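You operate a simulated robot arm through the tools that you are given. There is no shell and no other tool. Be economical: measure what you need, move in short steps, check, and stop when the job is done.

You are at the controls of a simulated two-armed robot. One attempt, no reset.

TASK
Take the cap off the green bottle that says "cedar" on the top of the sideboard and lay it down there.

The check looks at the end state, three seconds after you hand in, the way a careful person would. Anything else that was tipped, shoved, dropped, spilled or broken makes it a failure. A push-on lid holds only when it is set on centred and level and pressed home; a screw cap is set on level and turned clockwise until tight.

THE ROBOT
Two 6-joint arms with two-finger parallel grippers on one trunk, on a base that drives. Base frame: it is fixed to the floor where the robot stands at the start and does not move with it; the origin is under the middle of the robot, x ahead of it, y to its left, z up. Lengths are in cm, angles in rad, forces in N, time in s.
The left shoulder is at the start at [6, 18.7, 109.7], the right one opposite. With the tool pointing down near the work surface each hand reaches from about 26 to 62 cm from the robot's upright axis, wherever it stands, measured 20 degrees to its own side. Payload 1.57 kg a hand.
The tool frame of a hand sits at the grasp point between the pads (the TCP): z along the fingers, y along the line on which they close. The tips reach 3 cm beyond it. The gripper opens to 11 cm. The fingers are 2.4 cm wide and 1.2 cm thick; the gripper's body (4.8 by 11.2 cm) begins 7.8 cm behind the TCP.
Orientation is that of the tool frame in the base frame, as [roll, pitch, yaw] about the fixed x, y, z axes, in that order (R = Rz(yaw) Ry(pitch) Rx(roll)). With the fingers straight down and closing along the base's y, the tool's x points along the base's -x, its y along +y and its z along -z.

THE INTERFACE
- The arms move only by the tool step_arm. It takes "left_motion", "right_motion" or both (then of equal length, played together; a hand with none holds still); each is a list of rows, each a list of 7 numbers: the opening in per cent of the stroke, from 0 (shut) to 100 (fully open), then the shift along the base's x, y, z in cm, then the turn, a rotation vector about the base's x, y, z in rad. In form: [[gripper, tx, ty, tz, ax, ay, az], ...]. A call has 1 to 10 rows; each row shifts and turns the commanded pose from where the row before left it. A row lasts 0.2 s, in which the tool goes at most 5 cm and 0.15 rad; a call with a longer step from one row to the next is refused whole, and so is a gripper value outside its range. Where a pose cannot be reached the arm comes as near as it can. A force on the tool above 40 N (or 10 N above the force at the start of the call, whichever is more), or a blocked arm, ends the call early, and 0.2 s more pass. Each finger travels about 15.3 cm/s and halts on what it meets, pressing with about 21 N; the grip force reading is that of the motor and also rises with nothing between the fingers. The clock runs only during rows and for 0.2 s after the last one: add rows that do not move to give the fingers time. The reply holds the time, the measured pose of the TCP, the force on the tool along the base axes, the opening and the grip force, in the units named above and with some noise, and new pictures: "show" is both (left out), scene, wrist or none (wrist: the cameras of the hands that moved).
- Cameras (640 x 400 px; columns grow to the right, rows downward): "scene" is now at [2, 1.78, 164.45]; the picture's right is [0.22, -0.97, 0.00], its down [-0.70, -0.16, -0.70] and it looks along [0.68, 0.16, -0.72] (base axes); focal length 289 px, centre (320, 200). "left" rides on the left gripper at [7, -1.6, -14.1] in its tool frame; the picture's right is [0.23, 0.97, 0.00], its down [-0.86, 0.20, -0.48] and it looks along [-0.47, 0.11, 0.88] (tool axes); focal length 222 px, centre (320, 200). "right" rides on the right gripper at [7, 1.6, -14.1] in its tool frame; the picture's right is [-0.23, 0.97, 0.00], its down [-0.86, -0.20, -0.48] and it looks along [-0.47, -0.11, 0.88] (tool axes); focal length 222 px, centre (320, 200).
- move_column(by): slides the trunk up (or, below 0, down) by that many cm; the arms and the scene camera ride with it, the base frame stays. It gives what a move gives, with no picture.
- drive_base(legs): drives the robot by 1 to 6 legs, each [ahead, left, turn to the left] in cm, cm and rad, along the robot's own axes; the way and the turn of a leg run together, so that a leg with both is an arc; at most 150 cm and 3.142 rad a leg. The arms and the cameras ride along, it lands a little off, and it stops where it bumps. It gives what a move gives, and a new picture of the scene camera.
- pan_tilt(pan, tilt): turns the head with the scene camera to pan (to the left, within 1.501 rad either way) and tilt (down, from -0.506 to 1.204), counted from straight ahead of the robot. It gives what a move gives, and a new picture of the scene camera.
- point_at(camera, pixels): there is no depth. For up to 12 entries [column, row, z] of the newest picture of that camera ("zoom" is the newest enlarged one), the place [x, y] in the base frame at which the ray of that pixel passes the height z, good to about 0.3 cm. It takes no simulated time.
- enlarge(camera, box): a new picture of the part [left, top, right, bottom] of that camera's present view, enlarged. It takes no simulated time.
- close_job(): hands the job in; it is judged then, once.

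Go step by step. Measure first, check grasps and placings, and put right what went wrong. The budget is 80 turns and 260 pictures, counting those below and the enlarged ones. Unless the task says otherwise, let go and move clear before handing in, and close with one line.

The tools are called as name(argument=value, ...) on one line, values as JSON. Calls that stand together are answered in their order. step_arm: Moves the arms, as the interface text tells. Its arguments: {"type":"object","properties":{"left_motion":{"type":"array"},"right_motion":{"type":"array"},"show":{"type":"string","enum":["both","scene","wrist","none"]}},"required":[]} The other tools are called the same way: move_column (by) slides the trunk up or down; drive_base (legs) drives the base; pan_tilt (pan, tilt) turns the head that bears the scene camera; point_at (camera, pixels) gives the place at which the rays of pixels pass given heights; enlarge (camera, box) takes an enlarged picture of a part of a camera's view; close_job () hands the job in.

At the start:

```text
time: 0.0
left_ee_pos: [43.25, 34.16, 117.4]
left_tcp_rot: [3.141, 0.001, -3.14]
left_contact_force: [-0.2, 0.5, 0.0]
left_width: 11.02
left_grip_force: 0.1
right_ee_pos: [46.85, -14.7, 119.83]
right_tcp_rot: [-3.141, 0.0, 3.142]
right_contact_force: [-0.6, -0.3, 0.2]
right_width: 10.99
right_grip_force: 0.1
trunk travel left (down, up): [-72.5, 26.5]
robot x, y, heading: [0.1, 0.03, -0.005]
head pan, tilt: [0.225, 0.801]
```

scene: 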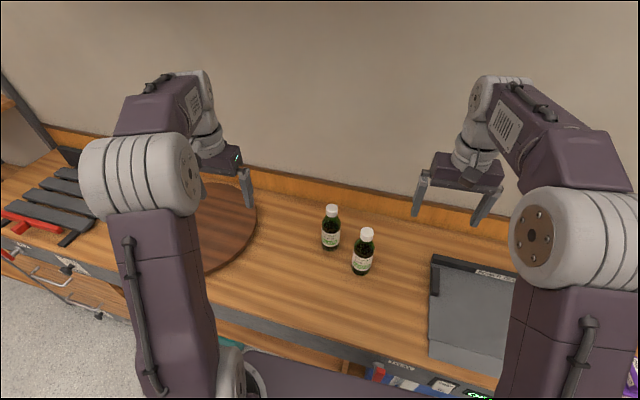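
right: 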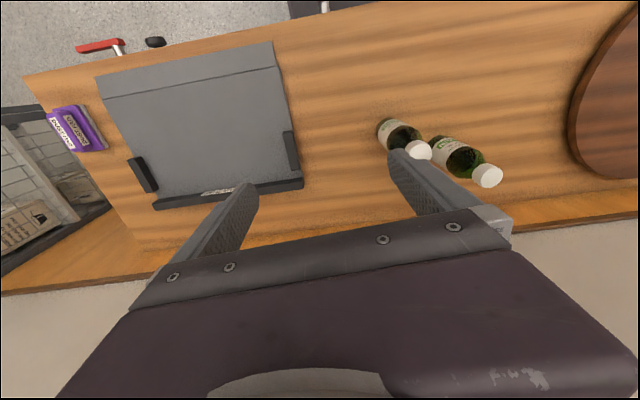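
left: 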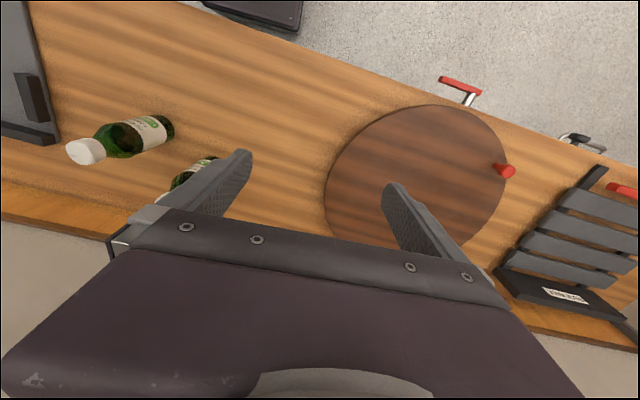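

Two green bottles with white caps stand at scene pixels (331,228) and (363,251). I enlarge them to read the labels.

enlarge(camera="scene", box=[300, 195, 396, 285])

enlarge(camera="left", box=[50, 90, 230, 210])

enlarge(camera="right", box=[360, 100, 520, 200])

```text
4.44 times, centred on (348, 240) of scene
```

zoom: 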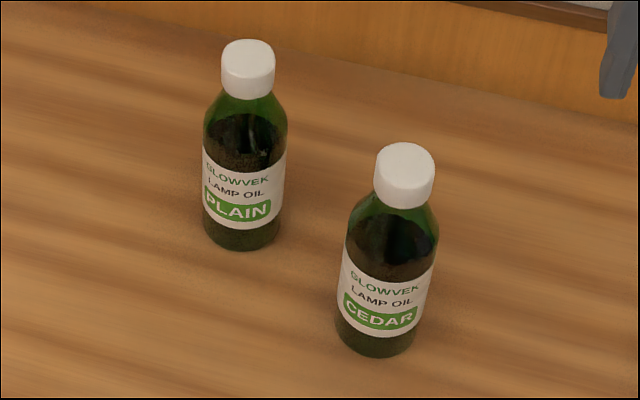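

```text
3.33 times, centred on (140, 150) of left
```

zoom: 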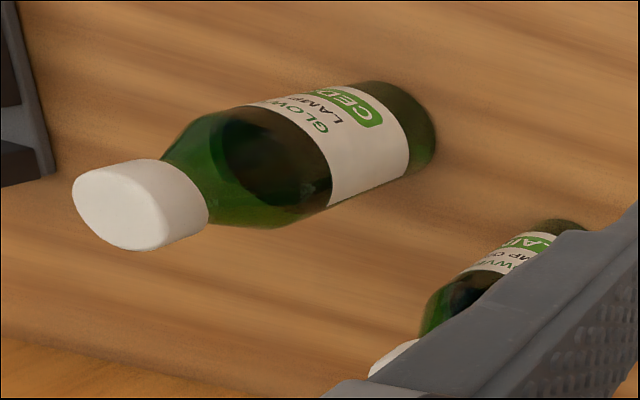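

```text
4.00 times, centred on (440, 150) of right
```

zoom: 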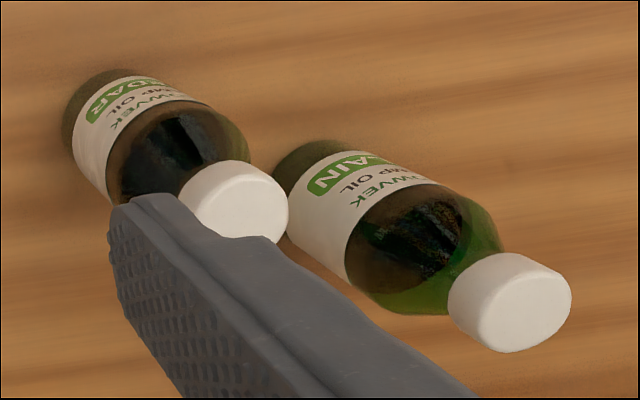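

The cedar bottle is the nearer one, with its cap top at scene (367,231) and its base at (360,271). I now measure its place and height.

point_at(camera="scene", pixels=[[360.4, 270.4, 80], [352, 268, 80], [370, 270, 80], [367.1, 231, 92], [367.1, 231, 94], [367.1, 231, 96], [367.1, 231, 98], [331, 246, 80], [332, 208, 94], [332, 208, 96]])

point_at(camera="left", pixels=[[84, 152, 92], [84, 152, 94], [84, 152, 96], [84, 152, 98], [165, 127, 80]])

```text
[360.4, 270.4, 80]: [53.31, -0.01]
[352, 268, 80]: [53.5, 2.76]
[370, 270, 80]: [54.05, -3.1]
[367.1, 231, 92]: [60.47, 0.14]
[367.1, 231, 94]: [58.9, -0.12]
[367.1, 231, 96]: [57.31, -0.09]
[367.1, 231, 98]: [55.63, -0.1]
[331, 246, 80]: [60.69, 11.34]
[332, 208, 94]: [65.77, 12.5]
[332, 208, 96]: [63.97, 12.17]
```

```text
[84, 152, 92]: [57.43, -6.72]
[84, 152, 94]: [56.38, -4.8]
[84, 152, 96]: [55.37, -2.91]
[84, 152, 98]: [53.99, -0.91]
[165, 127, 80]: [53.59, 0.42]
```

The cedar bottle stands near (54, 0), about 19 cm tall, and the plain one near (61, 11.5). My plan is to hold the cedar body with the tilted right hand and work the cap from above with the left. I bring the right hand to a tilted pre-grasp pose.

step_arm(right_motion=[[100, -0.5, 1.2, -2, 0, -0.137, 0], [100, -0.5, 1.2, -2, 0, -0.137, 0], [100, -0.5, 1.2, -2, 0, -0.137, 0], [100, -0.5, 1.2, -2, 0, -0.137, 0], [100, -0.5, 1.2, -2, 0, -0.137, 0], [100, -0.5, 1.2, -2, 0, -0.137, 0], [100, -0.6, 1.2, -2, 0, 0, 0.12], [100, -0.6, 1.2, -2, 0, 0, 0.12], [100, -0.6, 1.0, -2, 0, 0, 0.11]])

point_at(camera="scene", pixels=[[430, 255, 80], [428, 350, 80], [280, 340, 80], [240, 325, 80]])

```text
time: 2.0
left_ee_pos: [43.43, 34.12, 117.46]
left_tcp_rot: [-3.141, 0.001, -3.142]
left_contact_force: [-0.5, 0.5, -0.3]
left_width: 11.02
left_grip_force: 0.1
right_ee_pos: [42.86, -6.72, 103.99]
right_tcp_rot: [-3.068, 0.66, -2.795]
right_contact_force: [1.4, 0.0, -0.5]
right_width: 10.97
right_grip_force: 0.0
right hand out of reach, approached as far as the arm can: row 5, 6
trunk travel left (down, up): [-72.5, 26.5]
robot x, y, heading: [0.16, -0.16, -0.002]
head pan, tilt: [0.225, 0.801]
```

scene: 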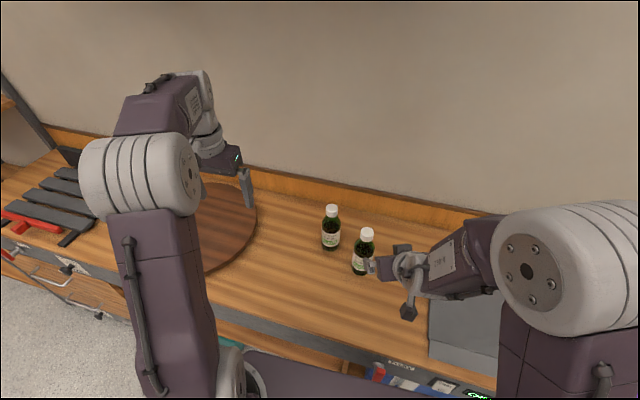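
right: 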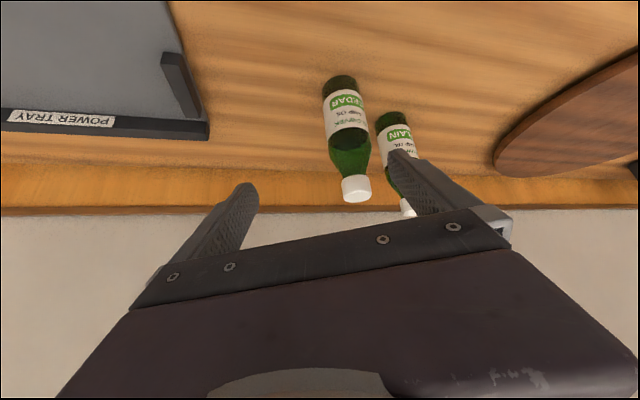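

```text
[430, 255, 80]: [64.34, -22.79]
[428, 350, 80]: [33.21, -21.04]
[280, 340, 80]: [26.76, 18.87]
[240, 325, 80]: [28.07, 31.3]
```

The right hand fell short at (42.9,-6.7) because it is too close to the robot's own shoulder. I swing the approach more from the right, with a larger yaw and the wrist out towards -y.

step_arm(right_motion=[[100, 0.8, -1.2, 0, 0, 0, 0.11], [100, 0.8, -1.2, 0, 0, 0, 0.11], [100, 0.8, -1.2, 0, 0, 0, 0.11], [100, 0.8, -1.2, 0, 0, 0, 0.11], [100, 0.8, -1.2, 0, 0, 0, 0.11], [100, 0, 0, 0, 0, 0, 0]])

```text
time: 3.4
left_ee_pos: [43.36, 34.2, 117.46]
left_tcp_rot: [-3.141, 0.0, -3.14]
left_contact_force: [0.4, 0.0, 0.2]
left_width: 10.97
left_grip_force: 0.1
right_ee_pos: [31.31, 9.54, 105.07]
right_tcp_rot: [-3.06, 0.659, -2.243]
right_contact_force: [0.1, 0.2, 0.6]
right_width: 11.02
right_grip_force: 0.0
right hand out of reach, approached as far as the arm can: row 1, 2, 3, 4, 5
trunk travel left (down, up): [-72.5, 26.5]
robot x, y, heading: [-0.13, 0.09, -0.001]
head pan, tilt: [0.225, 0.801]
```

scene: 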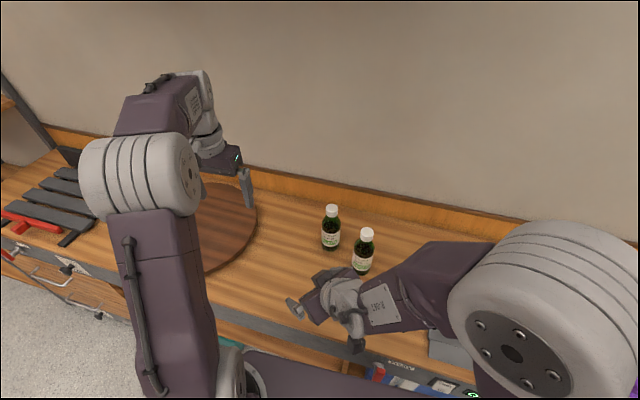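
right: 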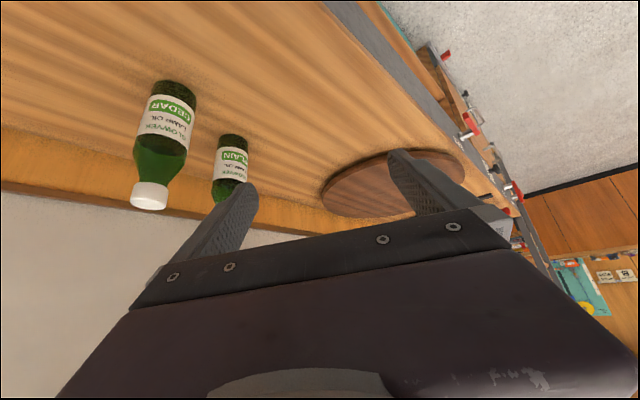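

The right arm folded against a limit and the TCP ended at (31.3, 9.5). I move it out to the right again, staying above the bottle tops, and check how the commanded pose behaves.

step_arm(right_motion=[[100, 0.5, -4, 0, 0, 0, 0], [100, 0.5, -4, 0, 0, 0, 0], [100, 1, -4, 0, 0, 0, 0], [100, 2, -4, 0, 0, 0, 0], [100, 3, -4, 0, 0, 0, 0], [100, 3, -2, 0, 0, 0, 0], [100, 0, 0, 0, 0, 0, 0]], show="scene")

```text
time: 5.0
left_ee_pos: [43.44, 34.31, 117.38]
left_tcp_rot: [-3.141, 0.0, 3.141]
left_contact_force: [0.1, -0.5, -0.5]
left_width: 10.98
left_grip_force: 0.0
right_ee_pos: [31.73, 9.21, 108.05]
right_tcp_rot: [-3.07, 0.662, -2.246]
right_contact_force: [-0.3, 0.1, -0.5]
right_width: 11.02
right_grip_force: 0.0
right hand out of reach, approached as far as the arm can: row 1, 2, 3, 4, 5, 6
trunk travel left (down, up): [-72.5, 26.5]
robot x, y, heading: [0.33, -0.32, 0.002]
head pan, tilt: [0.225, 0.801]
```

scene: 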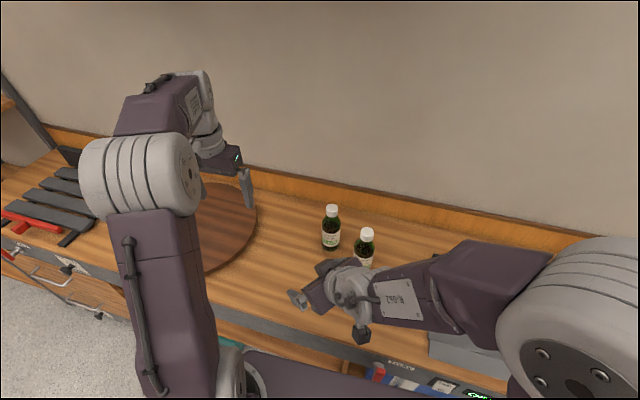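

Translation alone doesn't free it, so the limit lies in the orientation. I undo the yaw in place and then look again.

step_arm(right_motion=[[100, 0, 0, 0, 0, 0, -0.14], [100, 0, 0, 0, 0, 0, -0.14], [100, 0, 0, 0, 0, 0, -0.14], [100, 0, 0, 0, 0, 0, -0.14], [100, 0, 0, 0, 0, 0, -0.14], [100, 0, 0, 0, 0, 0, -0.14], [100, 0, 0, 0, 0, 0, 0]], show="scene")

```text
time: 6.6
left_ee_pos: [43.29, 34.19, 117.48]
left_tcp_rot: [3.141, 0.0, -3.141]
left_contact_force: [0.0, 0.6, 1.0]
left_width: 11.0
left_grip_force: 0.2
right_ee_pos: [33.09, 5.7, 107.55]
right_tcp_rot: [-3.075, 0.663, -3.086]
right_contact_force: [0.0, -0.7, 0.2]
right_width: 10.97
right_grip_force: 0.1
trunk travel left (down, up): [-72.5, 26.5]
robot x, y, heading: [0.07, 0.15, -0.003]
head pan, tilt: [0.225, 0.801]
```

scene: 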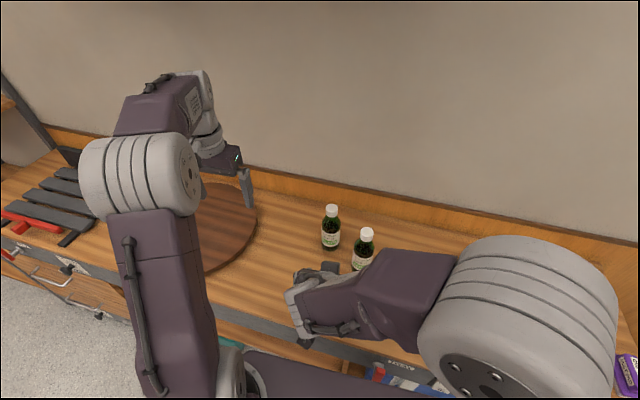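

It now follows its commands again. I set the tool back upright and move out to the right.

step_arm(right_motion=[[100, 0.5, -2, 1, 0, 0.13, 0], [100, 0.5, -2.5, 1, 0, 0.13, 0], [100, 1, -3, 0.5, 0, 0.13, 0], [100, 2, -4, 0, 0, 0.13, 0], [100, 2, -4, 0, -0.05, 0.13, 0], [100, 3, -4, 0, 0, 0, -0.05], [100, 3, -1, 0, 0, 0, 0], [100, 0, 0, 0, 0, 0, 0]], show="scene")

```text
time: 8.4
left_ee_pos: [43.27, 34.22, 117.36]
left_tcp_rot: [-3.141, 0.0, -3.141]
left_contact_force: [0.3, -0.2, 0.1]
left_width: 11.0
left_grip_force: 0.0
right_ee_pos: [45.03, -14.8, 110.05]
right_tcp_rot: [-3.06, 0.012, -3.141]
right_contact_force: [-0.6, 0.2, 0.6]
right_width: 11.01
right_grip_force: 0.1
trunk travel left (down, up): [-72.5, 26.5]
robot x, y, heading: [-0.04, 0.05, -0.002]
head pan, tilt: [0.225, 0.801]
```

scene: 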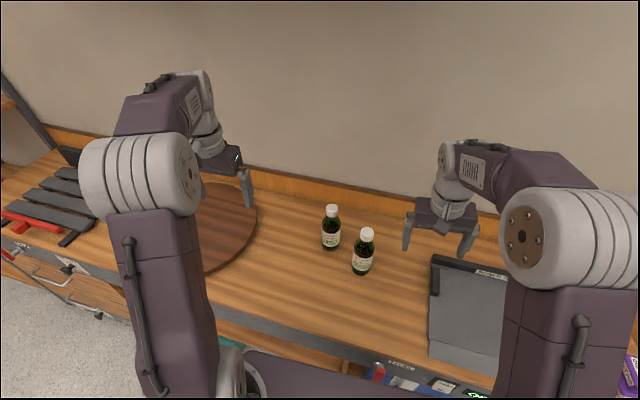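

The right hand is upright again. This time I yaw first, then tilt about the turned closing axis, further out and lower.

step_arm(right_motion=[[100, 0.4, 0, -1.5, 0.07, 0, 0.1], [100, 0.4, 0, -1.5, 0, 0, 0.14], [100, 0.4, 0, -1.5, 0, 0, 0.14], [100, 0.4, 0, -1.5, 0, 0, 0.14], [100, 0.4, 0, -1.5, 0, 0, 0.14], [100, 0.4, 0, -1.5, 0, 0, 0.14], [100, 0, 0, -1, 0.102, -0.081, 0.1], [100, 0, 0, 0, 0.102, -0.081, 0], [100, 0, 0, 0, 0.102, -0.081, 0], [100, 0, 0, 0, 0, 0, 0]], show="scene")

```text
refused: row 7 steps farther than a row can; nothing moved
```

step_arm(right_motion=[[100, 0.4, 0, -1.5, 0.07, 0, 0.12], [100, 0.4, 0, -1.5, 0, 0, 0.145], [100, 0.4, 0, -1.5, 0, 0, 0.145], [100, 0.4, 0, -1.5, 0, 0, 0.145], [100, 0.4, 0, -1.5, 0, 0, 0.145], [100, 0.4, 0, -1.5, 0, 0, 0.145], [100, 0, 0, -1, 0.102, -0.081, 0], [100, 0, 0, 0, 0.102, -0.081, 0], [100, 0, 0, 0, 0.102, -0.081, 0], [100, 0, 0, 0, 0, 0, 0]], show="scene")

```text
time: 10.6
left_ee_pos: [43.38, 34.21, 117.46]
left_tcp_rot: [-3.141, 0.0, 3.141]
left_contact_force: [-0.3, -0.3, -0.3]
left_width: 10.99
left_grip_force: 0.1
right_ee_pos: [47.45, -14.8, 99.98]
right_tcp_rot: [3.129, 0.408, -2.303]
right_contact_force: [0.1, -0.1, -0.3]
right_width: 11.0
right_grip_force: 0.0
trunk travel left (down, up): [-72.5, 26.5]
robot x, y, heading: [0.02, -0.33, 0.001]
head pan, tilt: [0.225, 0.801]
```

scene: 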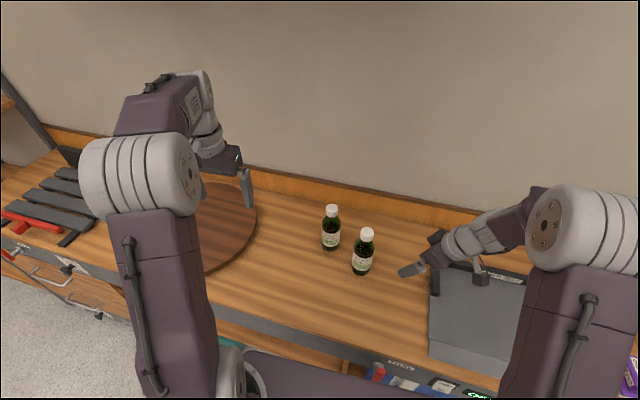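

That was reached with a tilt of 0.41. I continue tilting and go lower.

step_arm(right_motion=[[100, 0, 0, -2, 0.102, -0.081, 0], [100, 0, 0, -2, 0.102, -0.081, 0], [100, 0, 0, -2, 0.085, -0.067, 0], [100, 0, 0, -2, 0, 0, 0], [100, 0, 0, -2, 0, 0, 0], [100, 0, 0, -2, 0, 0, 0], [100, 0, 0, 0, 0, 0, 0]])

```text
time: 12.2
left_ee_pos: [43.36, 34.25, 117.33]
left_tcp_rot: [3.141, 0.001, -3.141]
left_contact_force: [0.9, 0.5, 0.7]
left_width: 11.0
left_grip_force: 0.1
right_ee_pos: [47.35, -14.85, 88.08]
right_tcp_rot: [3.099, 0.773, -2.32]
right_contact_force: [-1.0, -0.1, -0.1]
right_width: 11.0
right_grip_force: 0.1
trunk travel left (down, up): [-72.5, 26.5]
robot x, y, heading: [-0.48, -0.06, -0.001]
head pan, tilt: [0.225, 0.801]
```

scene: 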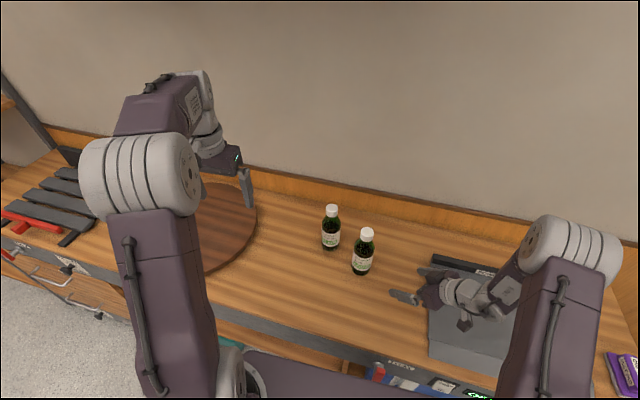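
right: 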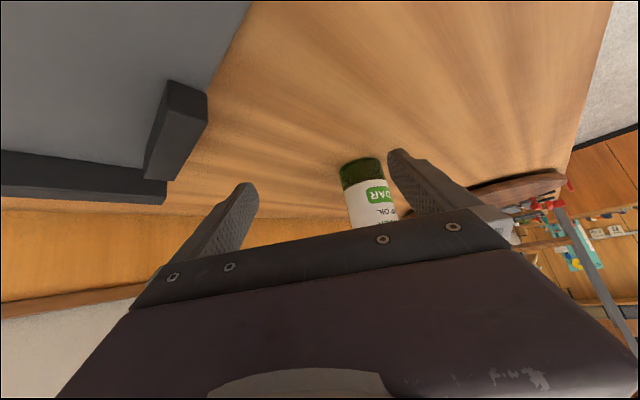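

The pose holds at tilt 0.77. I shift sideways so the approach line passes through the bottle, then advance part of the way.

step_arm(right_motion=[[100, -1.9, 1.8, -0.5, 0, 0, 0], [100, -1.9, 1.8, -0.5, 0, 0, 0], [100, 1.7, 1.83, -0.5, 0, 0, 0], [100, 1.7, 1.83, -0.5, 0, 0, 0], [100, 0, 0, 0, 0, 0, 0]])

```text
time: 13.4
left_ee_pos: [43.32, 34.19, 117.44]
left_tcp_rot: [-3.14, -0.001, -3.141]
left_contact_force: [1.1, -0.3, -0.1]
left_width: 11.0
left_grip_force: 0.0
right_ee_pos: [50.53, -8.43, 87.4]
right_tcp_rot: [3.097, 0.776, -2.322]
right_contact_force: [0.7, 0.1, -0.6]
right_width: 11.01
right_grip_force: 0.1
right hand out of reach, approached as far as the arm can: row 1, 2
trunk travel left (down, up): [-72.5, 26.5]
robot x, y, heading: [0.14, 0.23, 0.0]
head pan, tilt: [0.225, 0.801]
```

scene: 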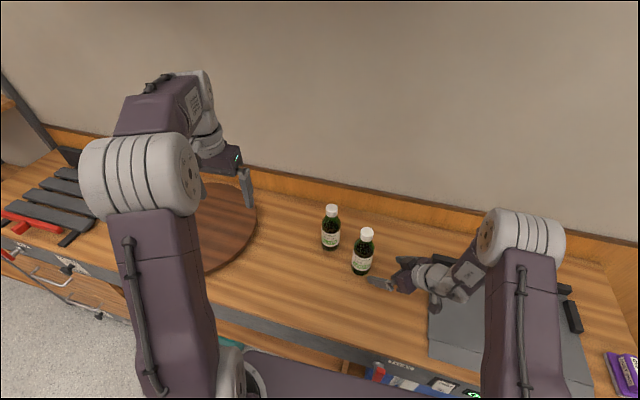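
right: 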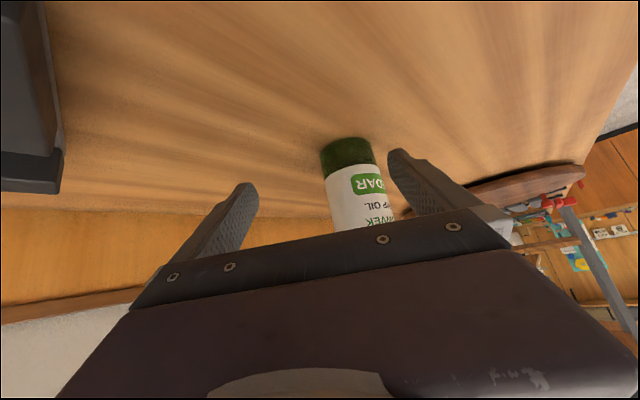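

The inner position isn't reachable, but here the hand is free. I yaw another 0.35 about the TCP so that it points straight at the bottle.

step_arm(right_motion=[[100, 0, 0, 0, 0, 0, 0.12], [100, 0, 0, 0, 0, 0, 0.12], [100, 0, 0, 0, 0, 0, 0.11], [100, 0, 0, 0, 0, 0, 0]], show="wrist")

```text
time: 14.4
left_ee_pos: [43.28, 34.19, 117.46]
left_tcp_rot: [3.141, -0.001, -3.14]
left_contact_force: [0.6, 0.2, 0.2]
left_width: 10.99
left_grip_force: 0.1
right_ee_pos: [50.5, -8.45, 87.37]
right_tcp_rot: [3.097, 0.774, -1.971]
right_contact_force: [-0.4, 0.5, -0.3]
right_width: 10.97
right_grip_force: 0.1
trunk travel left (down, up): [-72.5, 26.5]
robot x, y, heading: [-0.09, -0.41, 0.001]
head pan, tilt: [0.225, 0.801]
```

right: 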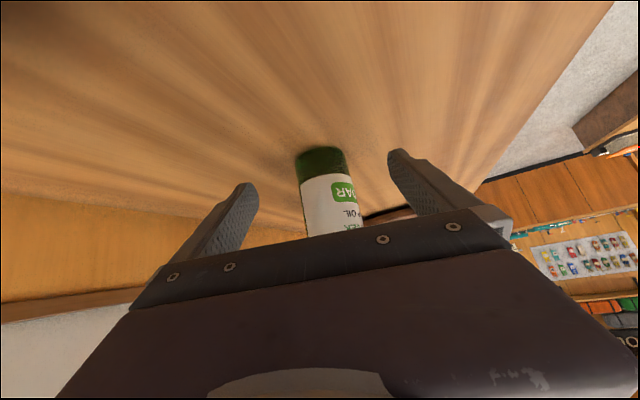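

The bottle base at (322,150) now sits centred between the fingers at (245,185) and (395,155). I advance to straddle it.

step_arm(right_motion=[[100, 0.53, 1.28, -0.2, 0, 0, 0], [100, 0.53, 1.28, -0.2, 0, 0, 0], [100, 0.53, 1.28, -0.2, 0, 0, 0], [100, 0.53, 1.28, -0.2, 0, 0, 0], [100, 0.53, 1.28, -0.2, 0, 0, 0], [100, 0.53, 1.2, -0.2, 0, 0, 0], [100, 0, 0, 0, 0, 0, 0]])

enlarge(camera="scene", box=[290, 190, 450, 300])

```text
time: 16.0
left_ee_pos: [43.35, 34.16, 117.46]
left_tcp_rot: [3.141, -0.001, 3.141]
left_contact_force: [1.1, -0.5, 0.4]
left_width: 11.0
left_grip_force: 0.1
right_ee_pos: [53.86, -0.78, 86.37]
right_tcp_rot: [3.098, 0.775, -1.971]
right_contact_force: [0.3, 0.0, 0.1]
right_width: 10.98
right_grip_force: 0.1
trunk travel left (down, up): [-72.5, 26.5]
robot x, y, heading: [0.41, 0.42, -0.001]
head pan, tilt: [0.225, 0.801]
```

scene: 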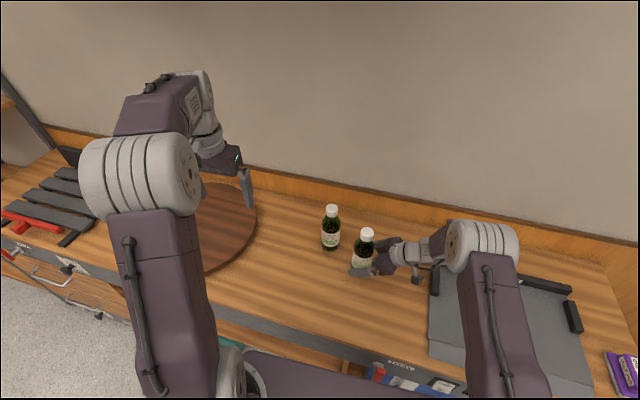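
right: 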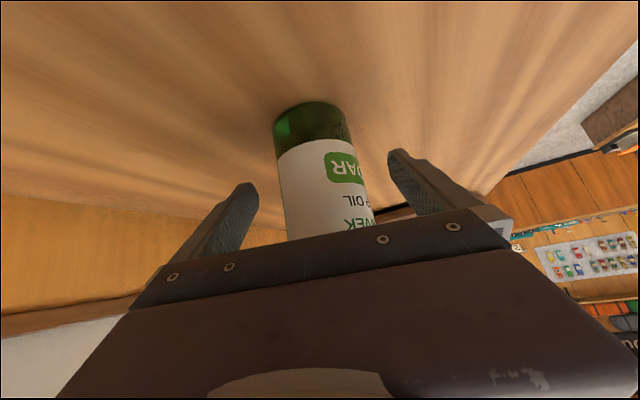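

```text
3.64 times, centred on (370, 245) of scene
```

zoom: 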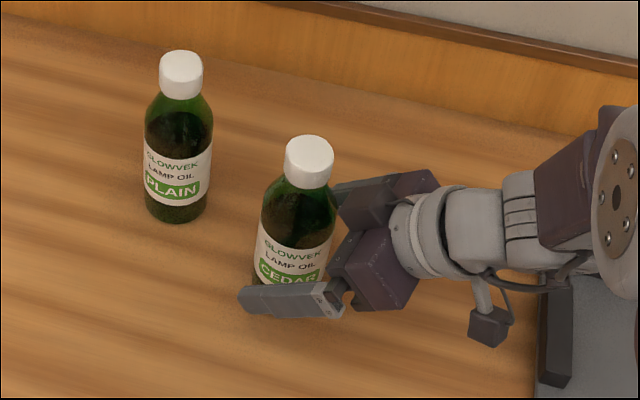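

The bottle stands centred between the fingers with no contact. I close the fingers gradually on the body.

step_arm(right_motion=[[85, 0, 0, 0, 0, 0, 0], [75, 0, 0, 0, 0, 0, 0], [68, 0, 0, 0, 0, 0, 0], [62, 0, 0, 0, 0, 0, 0], [57, 0, 0, 0, 0, 0, 0], [52, 0, 0, 0, 0, 0, 0], [46, 0, 0, 0, 0, 0, 0], [38, 0, 0, 0, 0, 0, 0], [38, 0, 0, 0, 0, 0, 0]])

enlarge(camera="scene", box=[290, 190, 450, 300])

```text
time: 18.0
left_ee_pos: [43.38, 34.3, 117.44]
left_tcp_rot: [-3.141, 0.0, -3.141]
left_contact_force: [0.1, -0.3, 1.0]
left_width: 11.01
left_grip_force: 0.0
right_ee_pos: [53.88, -0.89, 86.36]
right_tcp_rot: [3.098, 0.773, -1.969]
right_contact_force: [1.9, -0.8, 0.5]
right_width: 6.01
right_grip_force: 21.2
trunk travel left (down, up): [-72.5, 26.5]
robot x, y, heading: [-0.26, 0.15, 0.006]
head pan, tilt: [0.225, 0.801]
```

scene: 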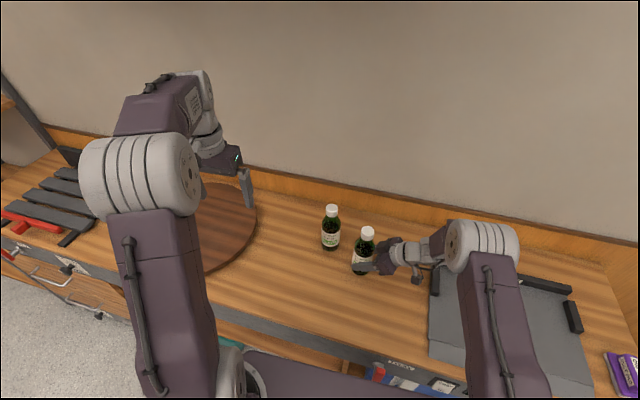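
right: 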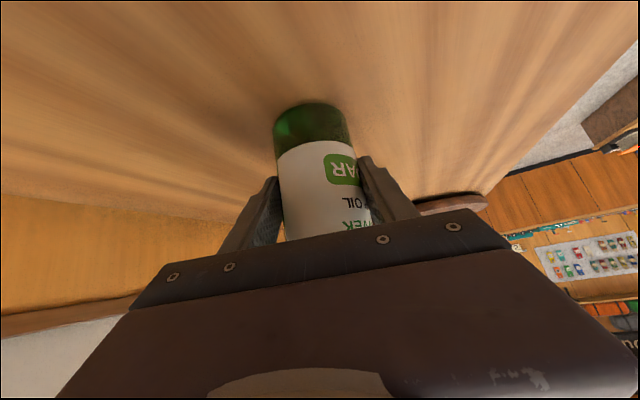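

```text
3.64 times, centred on (370, 245) of scene
```

zoom: 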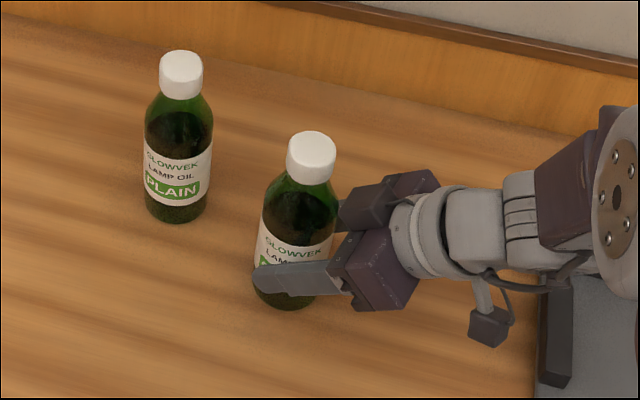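

The body is held with a 6.0 cm width at 21 N, and the bottle is still upright. I get the cap's place and bring the left hand above it, pre-turned clockwise.

point_at(camera="scene", pixels=[[367.8, 230, 98], [367.8, 230, 99], [367.8, 230, 100]])

step_arm(left_motion=[[100, 1.3, -4.3, 0, 0, 0, -0.1], [80, 1.3, -4.3, 0, 0, 0, -0.1], [60, 1.3, -4.3, 0, 0, 0, -0.1], [60, 1.3, -4.3, -0.5, 0, 0, -0.1], [60, 1.3, -4.3, -1, 0, 0, -0.1], [60, 1.3, -4.3, -1, 0, 0, -0.1], [60, 1.3, -4.3, -1, 0, 0, -0.1], [60, 1.3, -4.2, -1, 0, 0, -0.1], [60, 0, 0, 0, 0, 0, 0]])

```text
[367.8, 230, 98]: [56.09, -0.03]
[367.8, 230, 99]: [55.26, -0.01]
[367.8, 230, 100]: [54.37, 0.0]
```

```text
time: 20.0
left_ee_pos: [53.65, 0.35, 112.93]
left_tcp_rot: [-3.141, 0.0, 2.345]
left_contact_force: [0.5, 0.8, 0.8]
left_width: 6.6
left_grip_force: 0.1
right_ee_pos: [53.75, -0.66, 86.25]
right_tcp_rot: [3.098, 0.772, -1.97]
right_contact_force: [0.7, -1.2, -0.1]
right_width: 6.04
right_grip_force: 20.7
trunk travel left (down, up): [-72.5, 26.5]
robot x, y, heading: [-0.01, 0.43, 0.001]
head pan, tilt: [0.225, 0.801]
```

scene: 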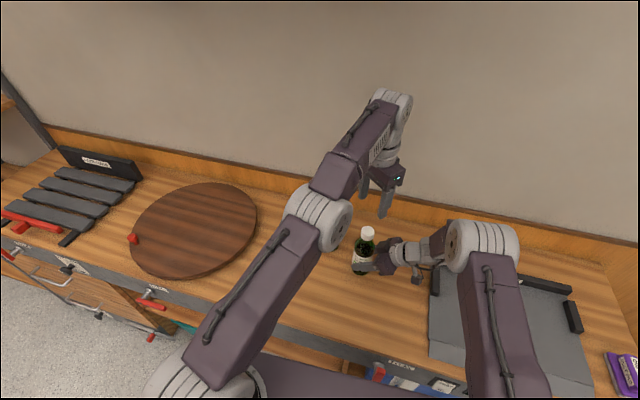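
left: 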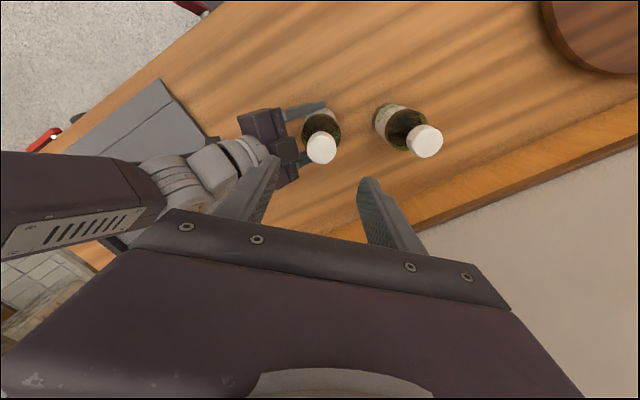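

From the left camera the held bottle's cap is at (321,149). I triangulate its place and height with both cameras.

enlarge(camera="left", box=[280, 90, 376, 180])

point_at(camera="left", pixels=[[321, 149, 96], [321, 149, 97], [321, 149, 98], [321, 149, 99], [321, 149, 100], [307, 149, 98], [336, 149, 98]])

enlarge(camera="scene", box=[335, 215, 399, 275])

```text
4.44 times, centred on (328, 135) of left
```

zoom: 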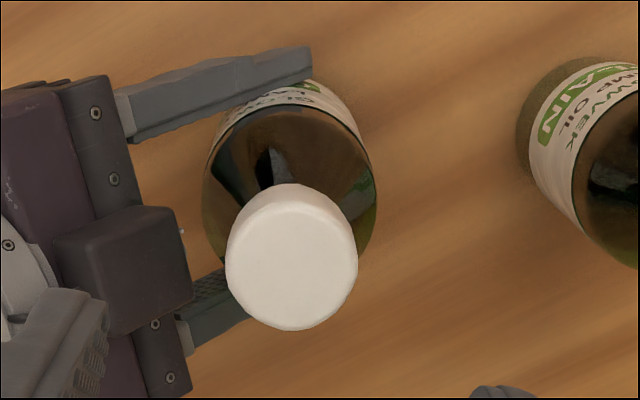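

```text
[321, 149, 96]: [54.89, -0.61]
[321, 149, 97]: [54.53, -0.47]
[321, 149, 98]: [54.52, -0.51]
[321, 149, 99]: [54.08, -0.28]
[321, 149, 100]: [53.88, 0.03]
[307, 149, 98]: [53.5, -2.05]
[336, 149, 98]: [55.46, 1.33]
```

```text
6.67 times, centred on (367, 245) of scene
```

zoom: 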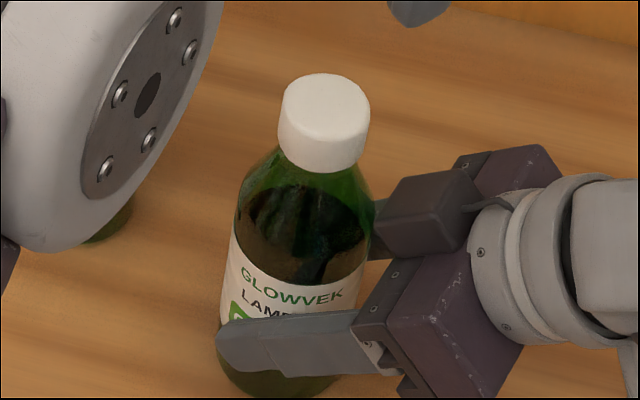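

The cap's top is at about (53.9, -0.05, 100.3) and it is about 3.8 cm across and 2 cm high. I lower the left hand to z ≈ 101 so the tips reach about 98.

step_arm(left_motion=[[60, 0.25, -0.4, -2.5, 0, 0, 0], [60, 0, 0, -2.5, 0, 0, 0], [60, 0, 0, -2.0, 0, 0, 0], [60, 0, 0, -1.5, 0, 0, 0], [60, 0, 0, -1.0, 0, 0, 0], [60, 0, 0, -1.0, 0, 0, 0], [60, 0, 0, -0.7, 0, 0, 0], [60, 0, 0, -0.7, 0, 0, 0], [60, 0, 0, 0, 0, 0, 0]])

enlarge(camera="left", box=[200, 80, 440, 230])

enlarge(camera="scene", box=[335, 200, 415, 275])

```text
time: 22.0
left_ee_pos: [53.99, -0.49, 100.93]
left_tcp_rot: [3.14, -0.001, 2.342]
left_contact_force: [-0.2, 0.0, -0.2]
left_width: 6.58
left_grip_force: 0.1
right_ee_pos: [53.71, -0.74, 86.33]
right_tcp_rot: [3.098, 0.774, -1.969]
right_contact_force: [0.3, 0.5, 0.8]
right_width: 6.03
right_grip_force: 21.1
trunk travel left (down, up): [-72.5, 26.5]
robot x, y, heading: [0.14, 0.41, -0.002]
head pan, tilt: [0.225, 0.801]
```

scene: 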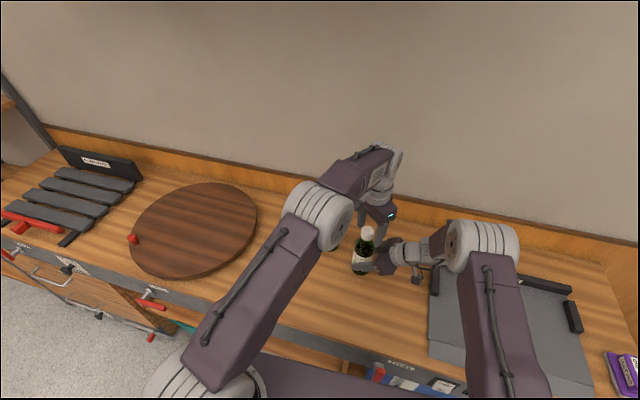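
left: 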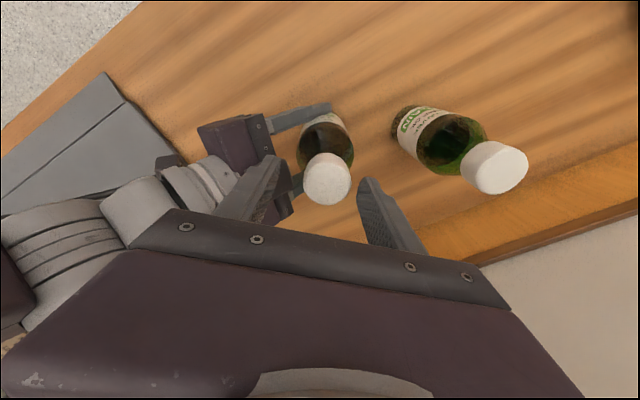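

```text
2.67 times, centred on (320, 155) of left
```

zoom: 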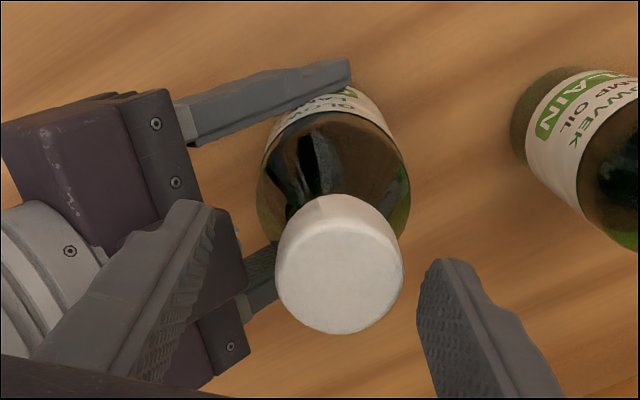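

```text
5.33 times, centred on (375, 238) of scene
```

zoom: 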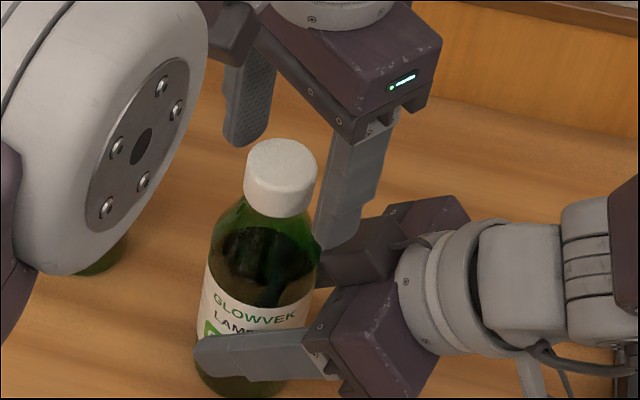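

The cap appears at left pixel (327,181), not quite at the centre between the fingers. I triangulate again from this nearer view.

point_at(camera="left", pixels=[[326.8, 181, 97], [326.8, 181, 98], [326.8, 181, 99], [326.8, 181, 100], [326.8, 181, 101], [303, 181, 99], [351, 181, 99]])

point_at(camera="scene", pixels=[[367.8, 231, 97], [367.8, 231, 98], [367.8, 231, 99], [367.8, 231, 100], [364, 272, 80]])

```text
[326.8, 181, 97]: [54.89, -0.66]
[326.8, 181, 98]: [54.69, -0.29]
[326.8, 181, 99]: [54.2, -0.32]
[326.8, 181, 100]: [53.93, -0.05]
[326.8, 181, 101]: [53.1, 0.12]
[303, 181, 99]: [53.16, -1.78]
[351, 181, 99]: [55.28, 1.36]
```

```text
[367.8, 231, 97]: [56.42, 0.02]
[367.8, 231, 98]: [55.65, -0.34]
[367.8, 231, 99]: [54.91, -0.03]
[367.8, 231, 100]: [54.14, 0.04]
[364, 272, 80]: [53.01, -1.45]
```

The views agree: cap top at (54.0, -0.1, 99.8). I shift the left hand 0.35 in y, lower it 0.2 and close on the cap gently.

step_arm(left_motion=[[60, 0, 0.35, -0.2, 0, 0, 0], [52, 0, 0, 0, 0, 0, 0], [46, 0, 0, 0, 0, 0, 0], [41, 0, 0, 0, 0, 0, 0], [37, 0, 0, 0, 0, 0, 0], [33, 0, 0, 0, 0, 0, 0], [28, 0, 0, 0, 0, 0, 0], [15, 0, 0, 0, 0, 0, 0], [15, 0, 0, 0, 0, 0, 0]])

enlarge(camera="left", box=[200, 80, 440, 230])

```text
time: 24.0
left_ee_pos: [53.97, -0.19, 100.87]
left_tcp_rot: [-3.14, -0.001, 2.342]
left_contact_force: [4.1, 2.6, -0.2]
left_width: 3.52
left_grip_force: 20.8
right_ee_pos: [53.67, -0.79, 86.26]
right_tcp_rot: [3.098, 0.772, -1.971]
right_contact_force: [-2.3, -2.0, 2.3]
right_width: 6.01
right_grip_force: 21.0
trunk travel left (down, up): [-72.5, 26.5]
robot x, y, heading: [-0.15, 0.09, 0.003]
head pan, tilt: [0.225, 0.801]
```

scene: 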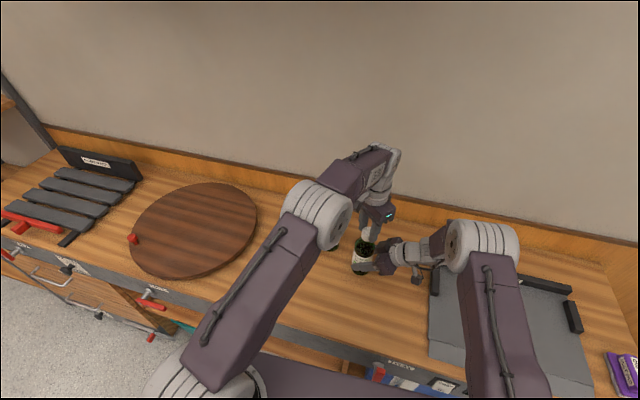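
left: 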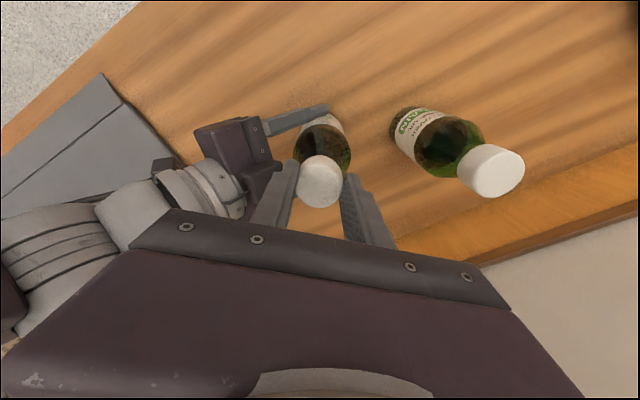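

```text
2.67 times, centred on (320, 155) of left
```

zoom: 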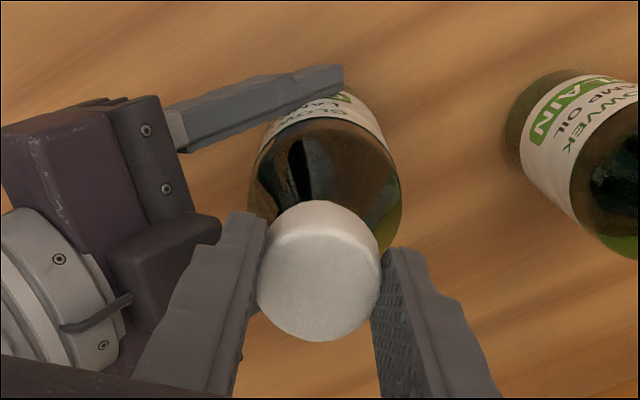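

The cap is held at 3.5 cm and 21 N, and the bottle stands still. I turn the cap counterclockwise by 1.3 rad.

step_arm(left_motion=[[15, 0, 0, 0, 0, 0, 0.13], [15, 0, 0, 0, 0, 0, 0.13], [15, 0, 0, 0, 0, 0, 0.13], [15, 0, 0, 0, 0, 0, 0.13], [15, 0, 0, 0, 0, 0, 0.13], [15, 0, 0, 0, 0, 0, 0.13], [15, 0, 0, 0, 0, 0, 0.13], [15, 0, 0, 0, 0, 0, 0.13], [15, 0, 0, 0, 0, 0, 0.13], [15, 0, 0, 0, 0, 0, 0.13]])

enlarge(camera="scene", box=[335, 200, 415, 275])

```text
time: 26.2
left_ee_pos: [53.97, -0.14, 100.92]
left_tcp_rot: [-3.141, -0.001, -2.639]
left_contact_force: [0.0, 0.4, 0.1]
left_width: 3.52
left_grip_force: 21.0
right_ee_pos: [53.88, -0.86, 86.31]
right_tcp_rot: [3.099, 0.773, -1.971]
right_contact_force: [0.4, 0.0, 0.0]
right_width: 6.01
right_grip_force: 21.2
trunk travel left (down, up): [-72.5, 26.5]
robot x, y, heading: [0.04, -0.01, -0.001]
head pan, tilt: [0.225, 0.801]
```

scene: 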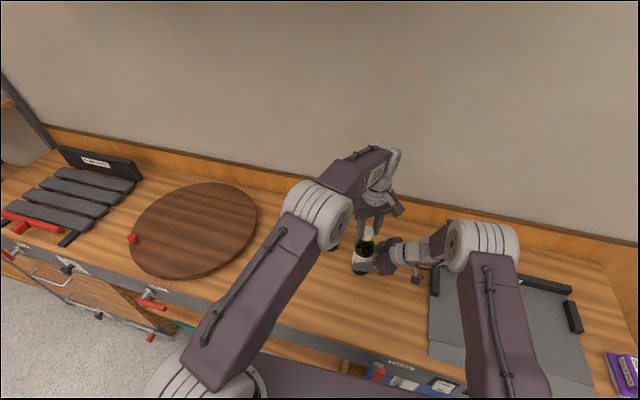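
left: 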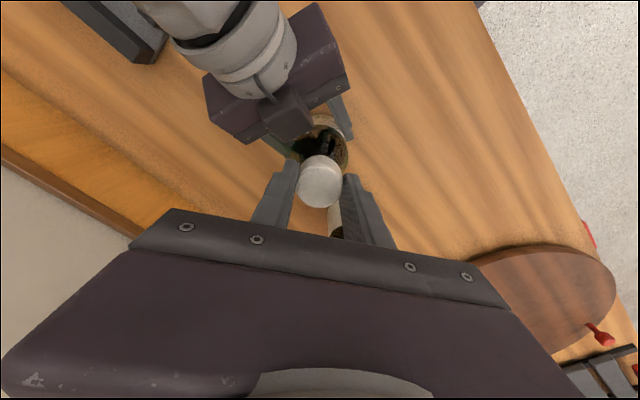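

```text
5.33 times, centred on (375, 238) of scene
```

zoom: 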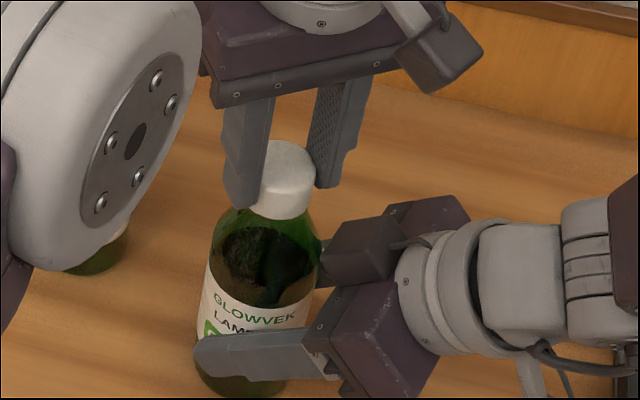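

The cap turned with the bottle still. I turn 1.3 rad further.

step_arm(left_motion=[[15, 0, 0, 0, 0, 0, 0.13], [15, 0, 0, 0, 0, 0, 0.13], [15, 0, 0, 0, 0, 0, 0.13], [15, 0, 0, 0, 0, 0, 0.13], [15, 0, 0, 0, 0, 0, 0.13], [15, 0, 0, 0, 0, 0, 0.13], [15, 0, 0, 0, 0, 0, 0.13], [15, 0, 0, 0, 0, 0, 0.13], [15, 0, 0, 0, 0, 0, 0.13], [15, 0, 0, 0, 0, 0, 0.13]])

enlarge(camera="scene", box=[335, 200, 415, 275])

```text
time: 28.4
left_ee_pos: [54.02, -0.2, 100.92]
left_tcp_rot: [-3.14, 0.001, -1.338]
left_contact_force: [-0.2, -1.0, 1.6]
left_width: 3.49
left_grip_force: 20.8
right_ee_pos: [53.87, -0.75, 86.33]
right_tcp_rot: [3.099, 0.774, -1.973]
right_contact_force: [0.6, 0.0, -0.4]
right_width: 5.98
right_grip_force: 20.9
trunk travel left (down, up): [-72.5, 26.5]
robot x, y, heading: [-0.35, -0.11, -0.004]
head pan, tilt: [0.225, 0.801]
```

scene: 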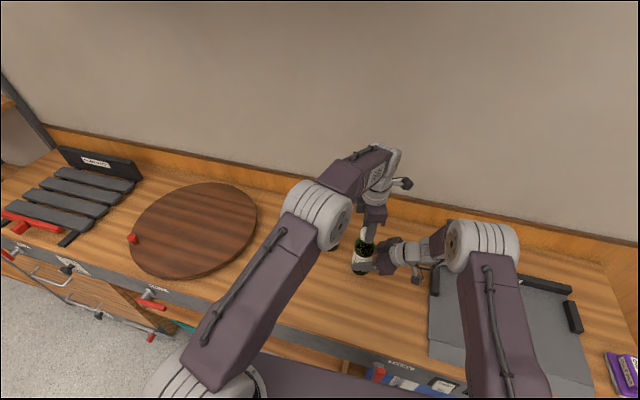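
left: 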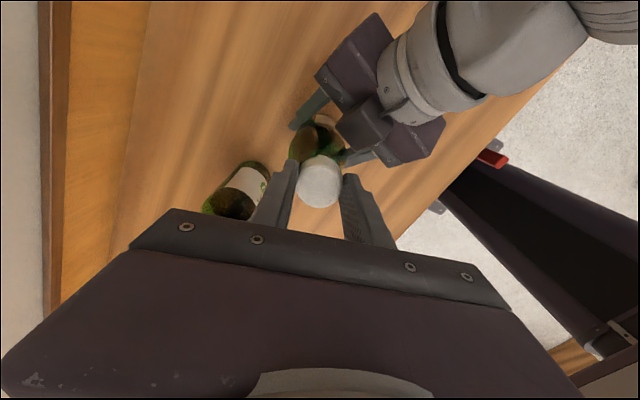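

```text
5.33 times, centred on (375, 238) of scene
```

zoom: 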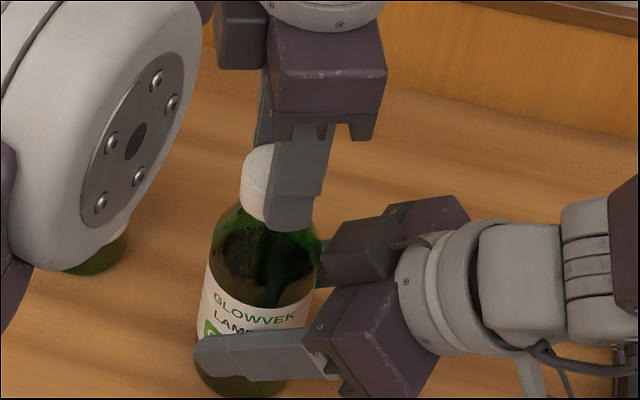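

Total turn is 2.6 rad with no resistance. I lift gently while still turning, to test whether the cap comes off.

step_arm(left_motion=[[15, 0, 0, 0.1, 0, 0, 0.1], [15, 0, 0, 0.1, 0, 0, 0.1], [15, 0, 0, 0.15, 0, 0, 0.1], [15, 0, 0, 0.15, 0, 0, 0.1], [15, 0, 0, 0.2, 0, 0, 0], [15, 0, 0, 0, 0, 0, 0]])

enlarge(camera="scene", box=[335, 200, 415, 275])

```text
time: 29.8
left_ee_pos: [53.99, -0.18, 101.56]
left_tcp_rot: [-3.14, -0.001, -0.942]
left_contact_force: [0.6, 0.1, -0.5]
left_width: 3.51
left_grip_force: 21.3
right_ee_pos: [53.83, -0.9, 86.28]
right_tcp_rot: [3.097, 0.773, -1.971]
right_contact_force: [0.3, 0.2, 0.8]
right_width: 6.03
right_grip_force: 20.9
trunk travel left (down, up): [-72.5, 26.5]
robot x, y, heading: [0.19, 0.15, 0.003]
head pan, tilt: [0.225, 0.801]
```

scene: 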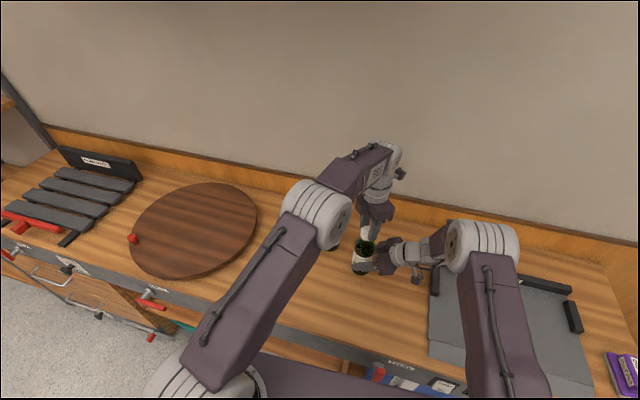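
left: 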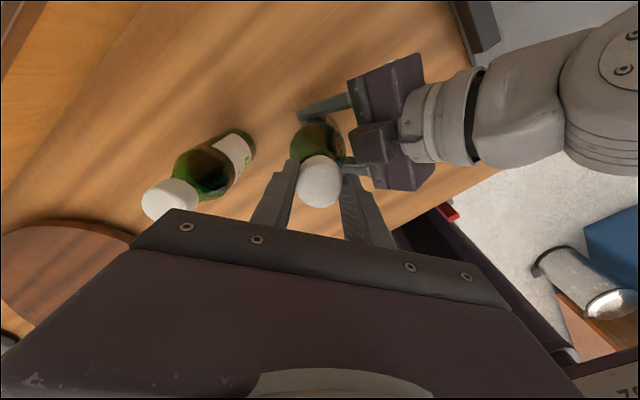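

```text
5.33 times, centred on (375, 238) of scene
```

zoom: 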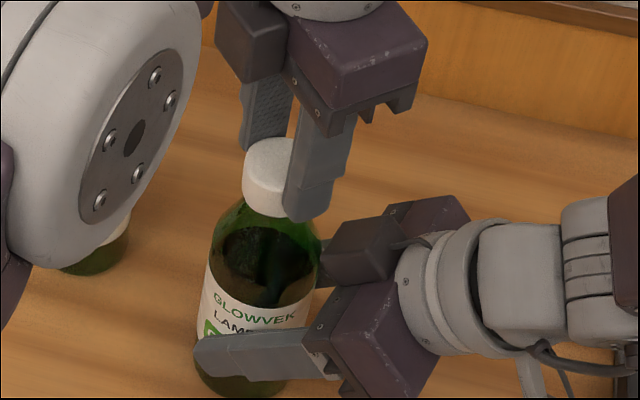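

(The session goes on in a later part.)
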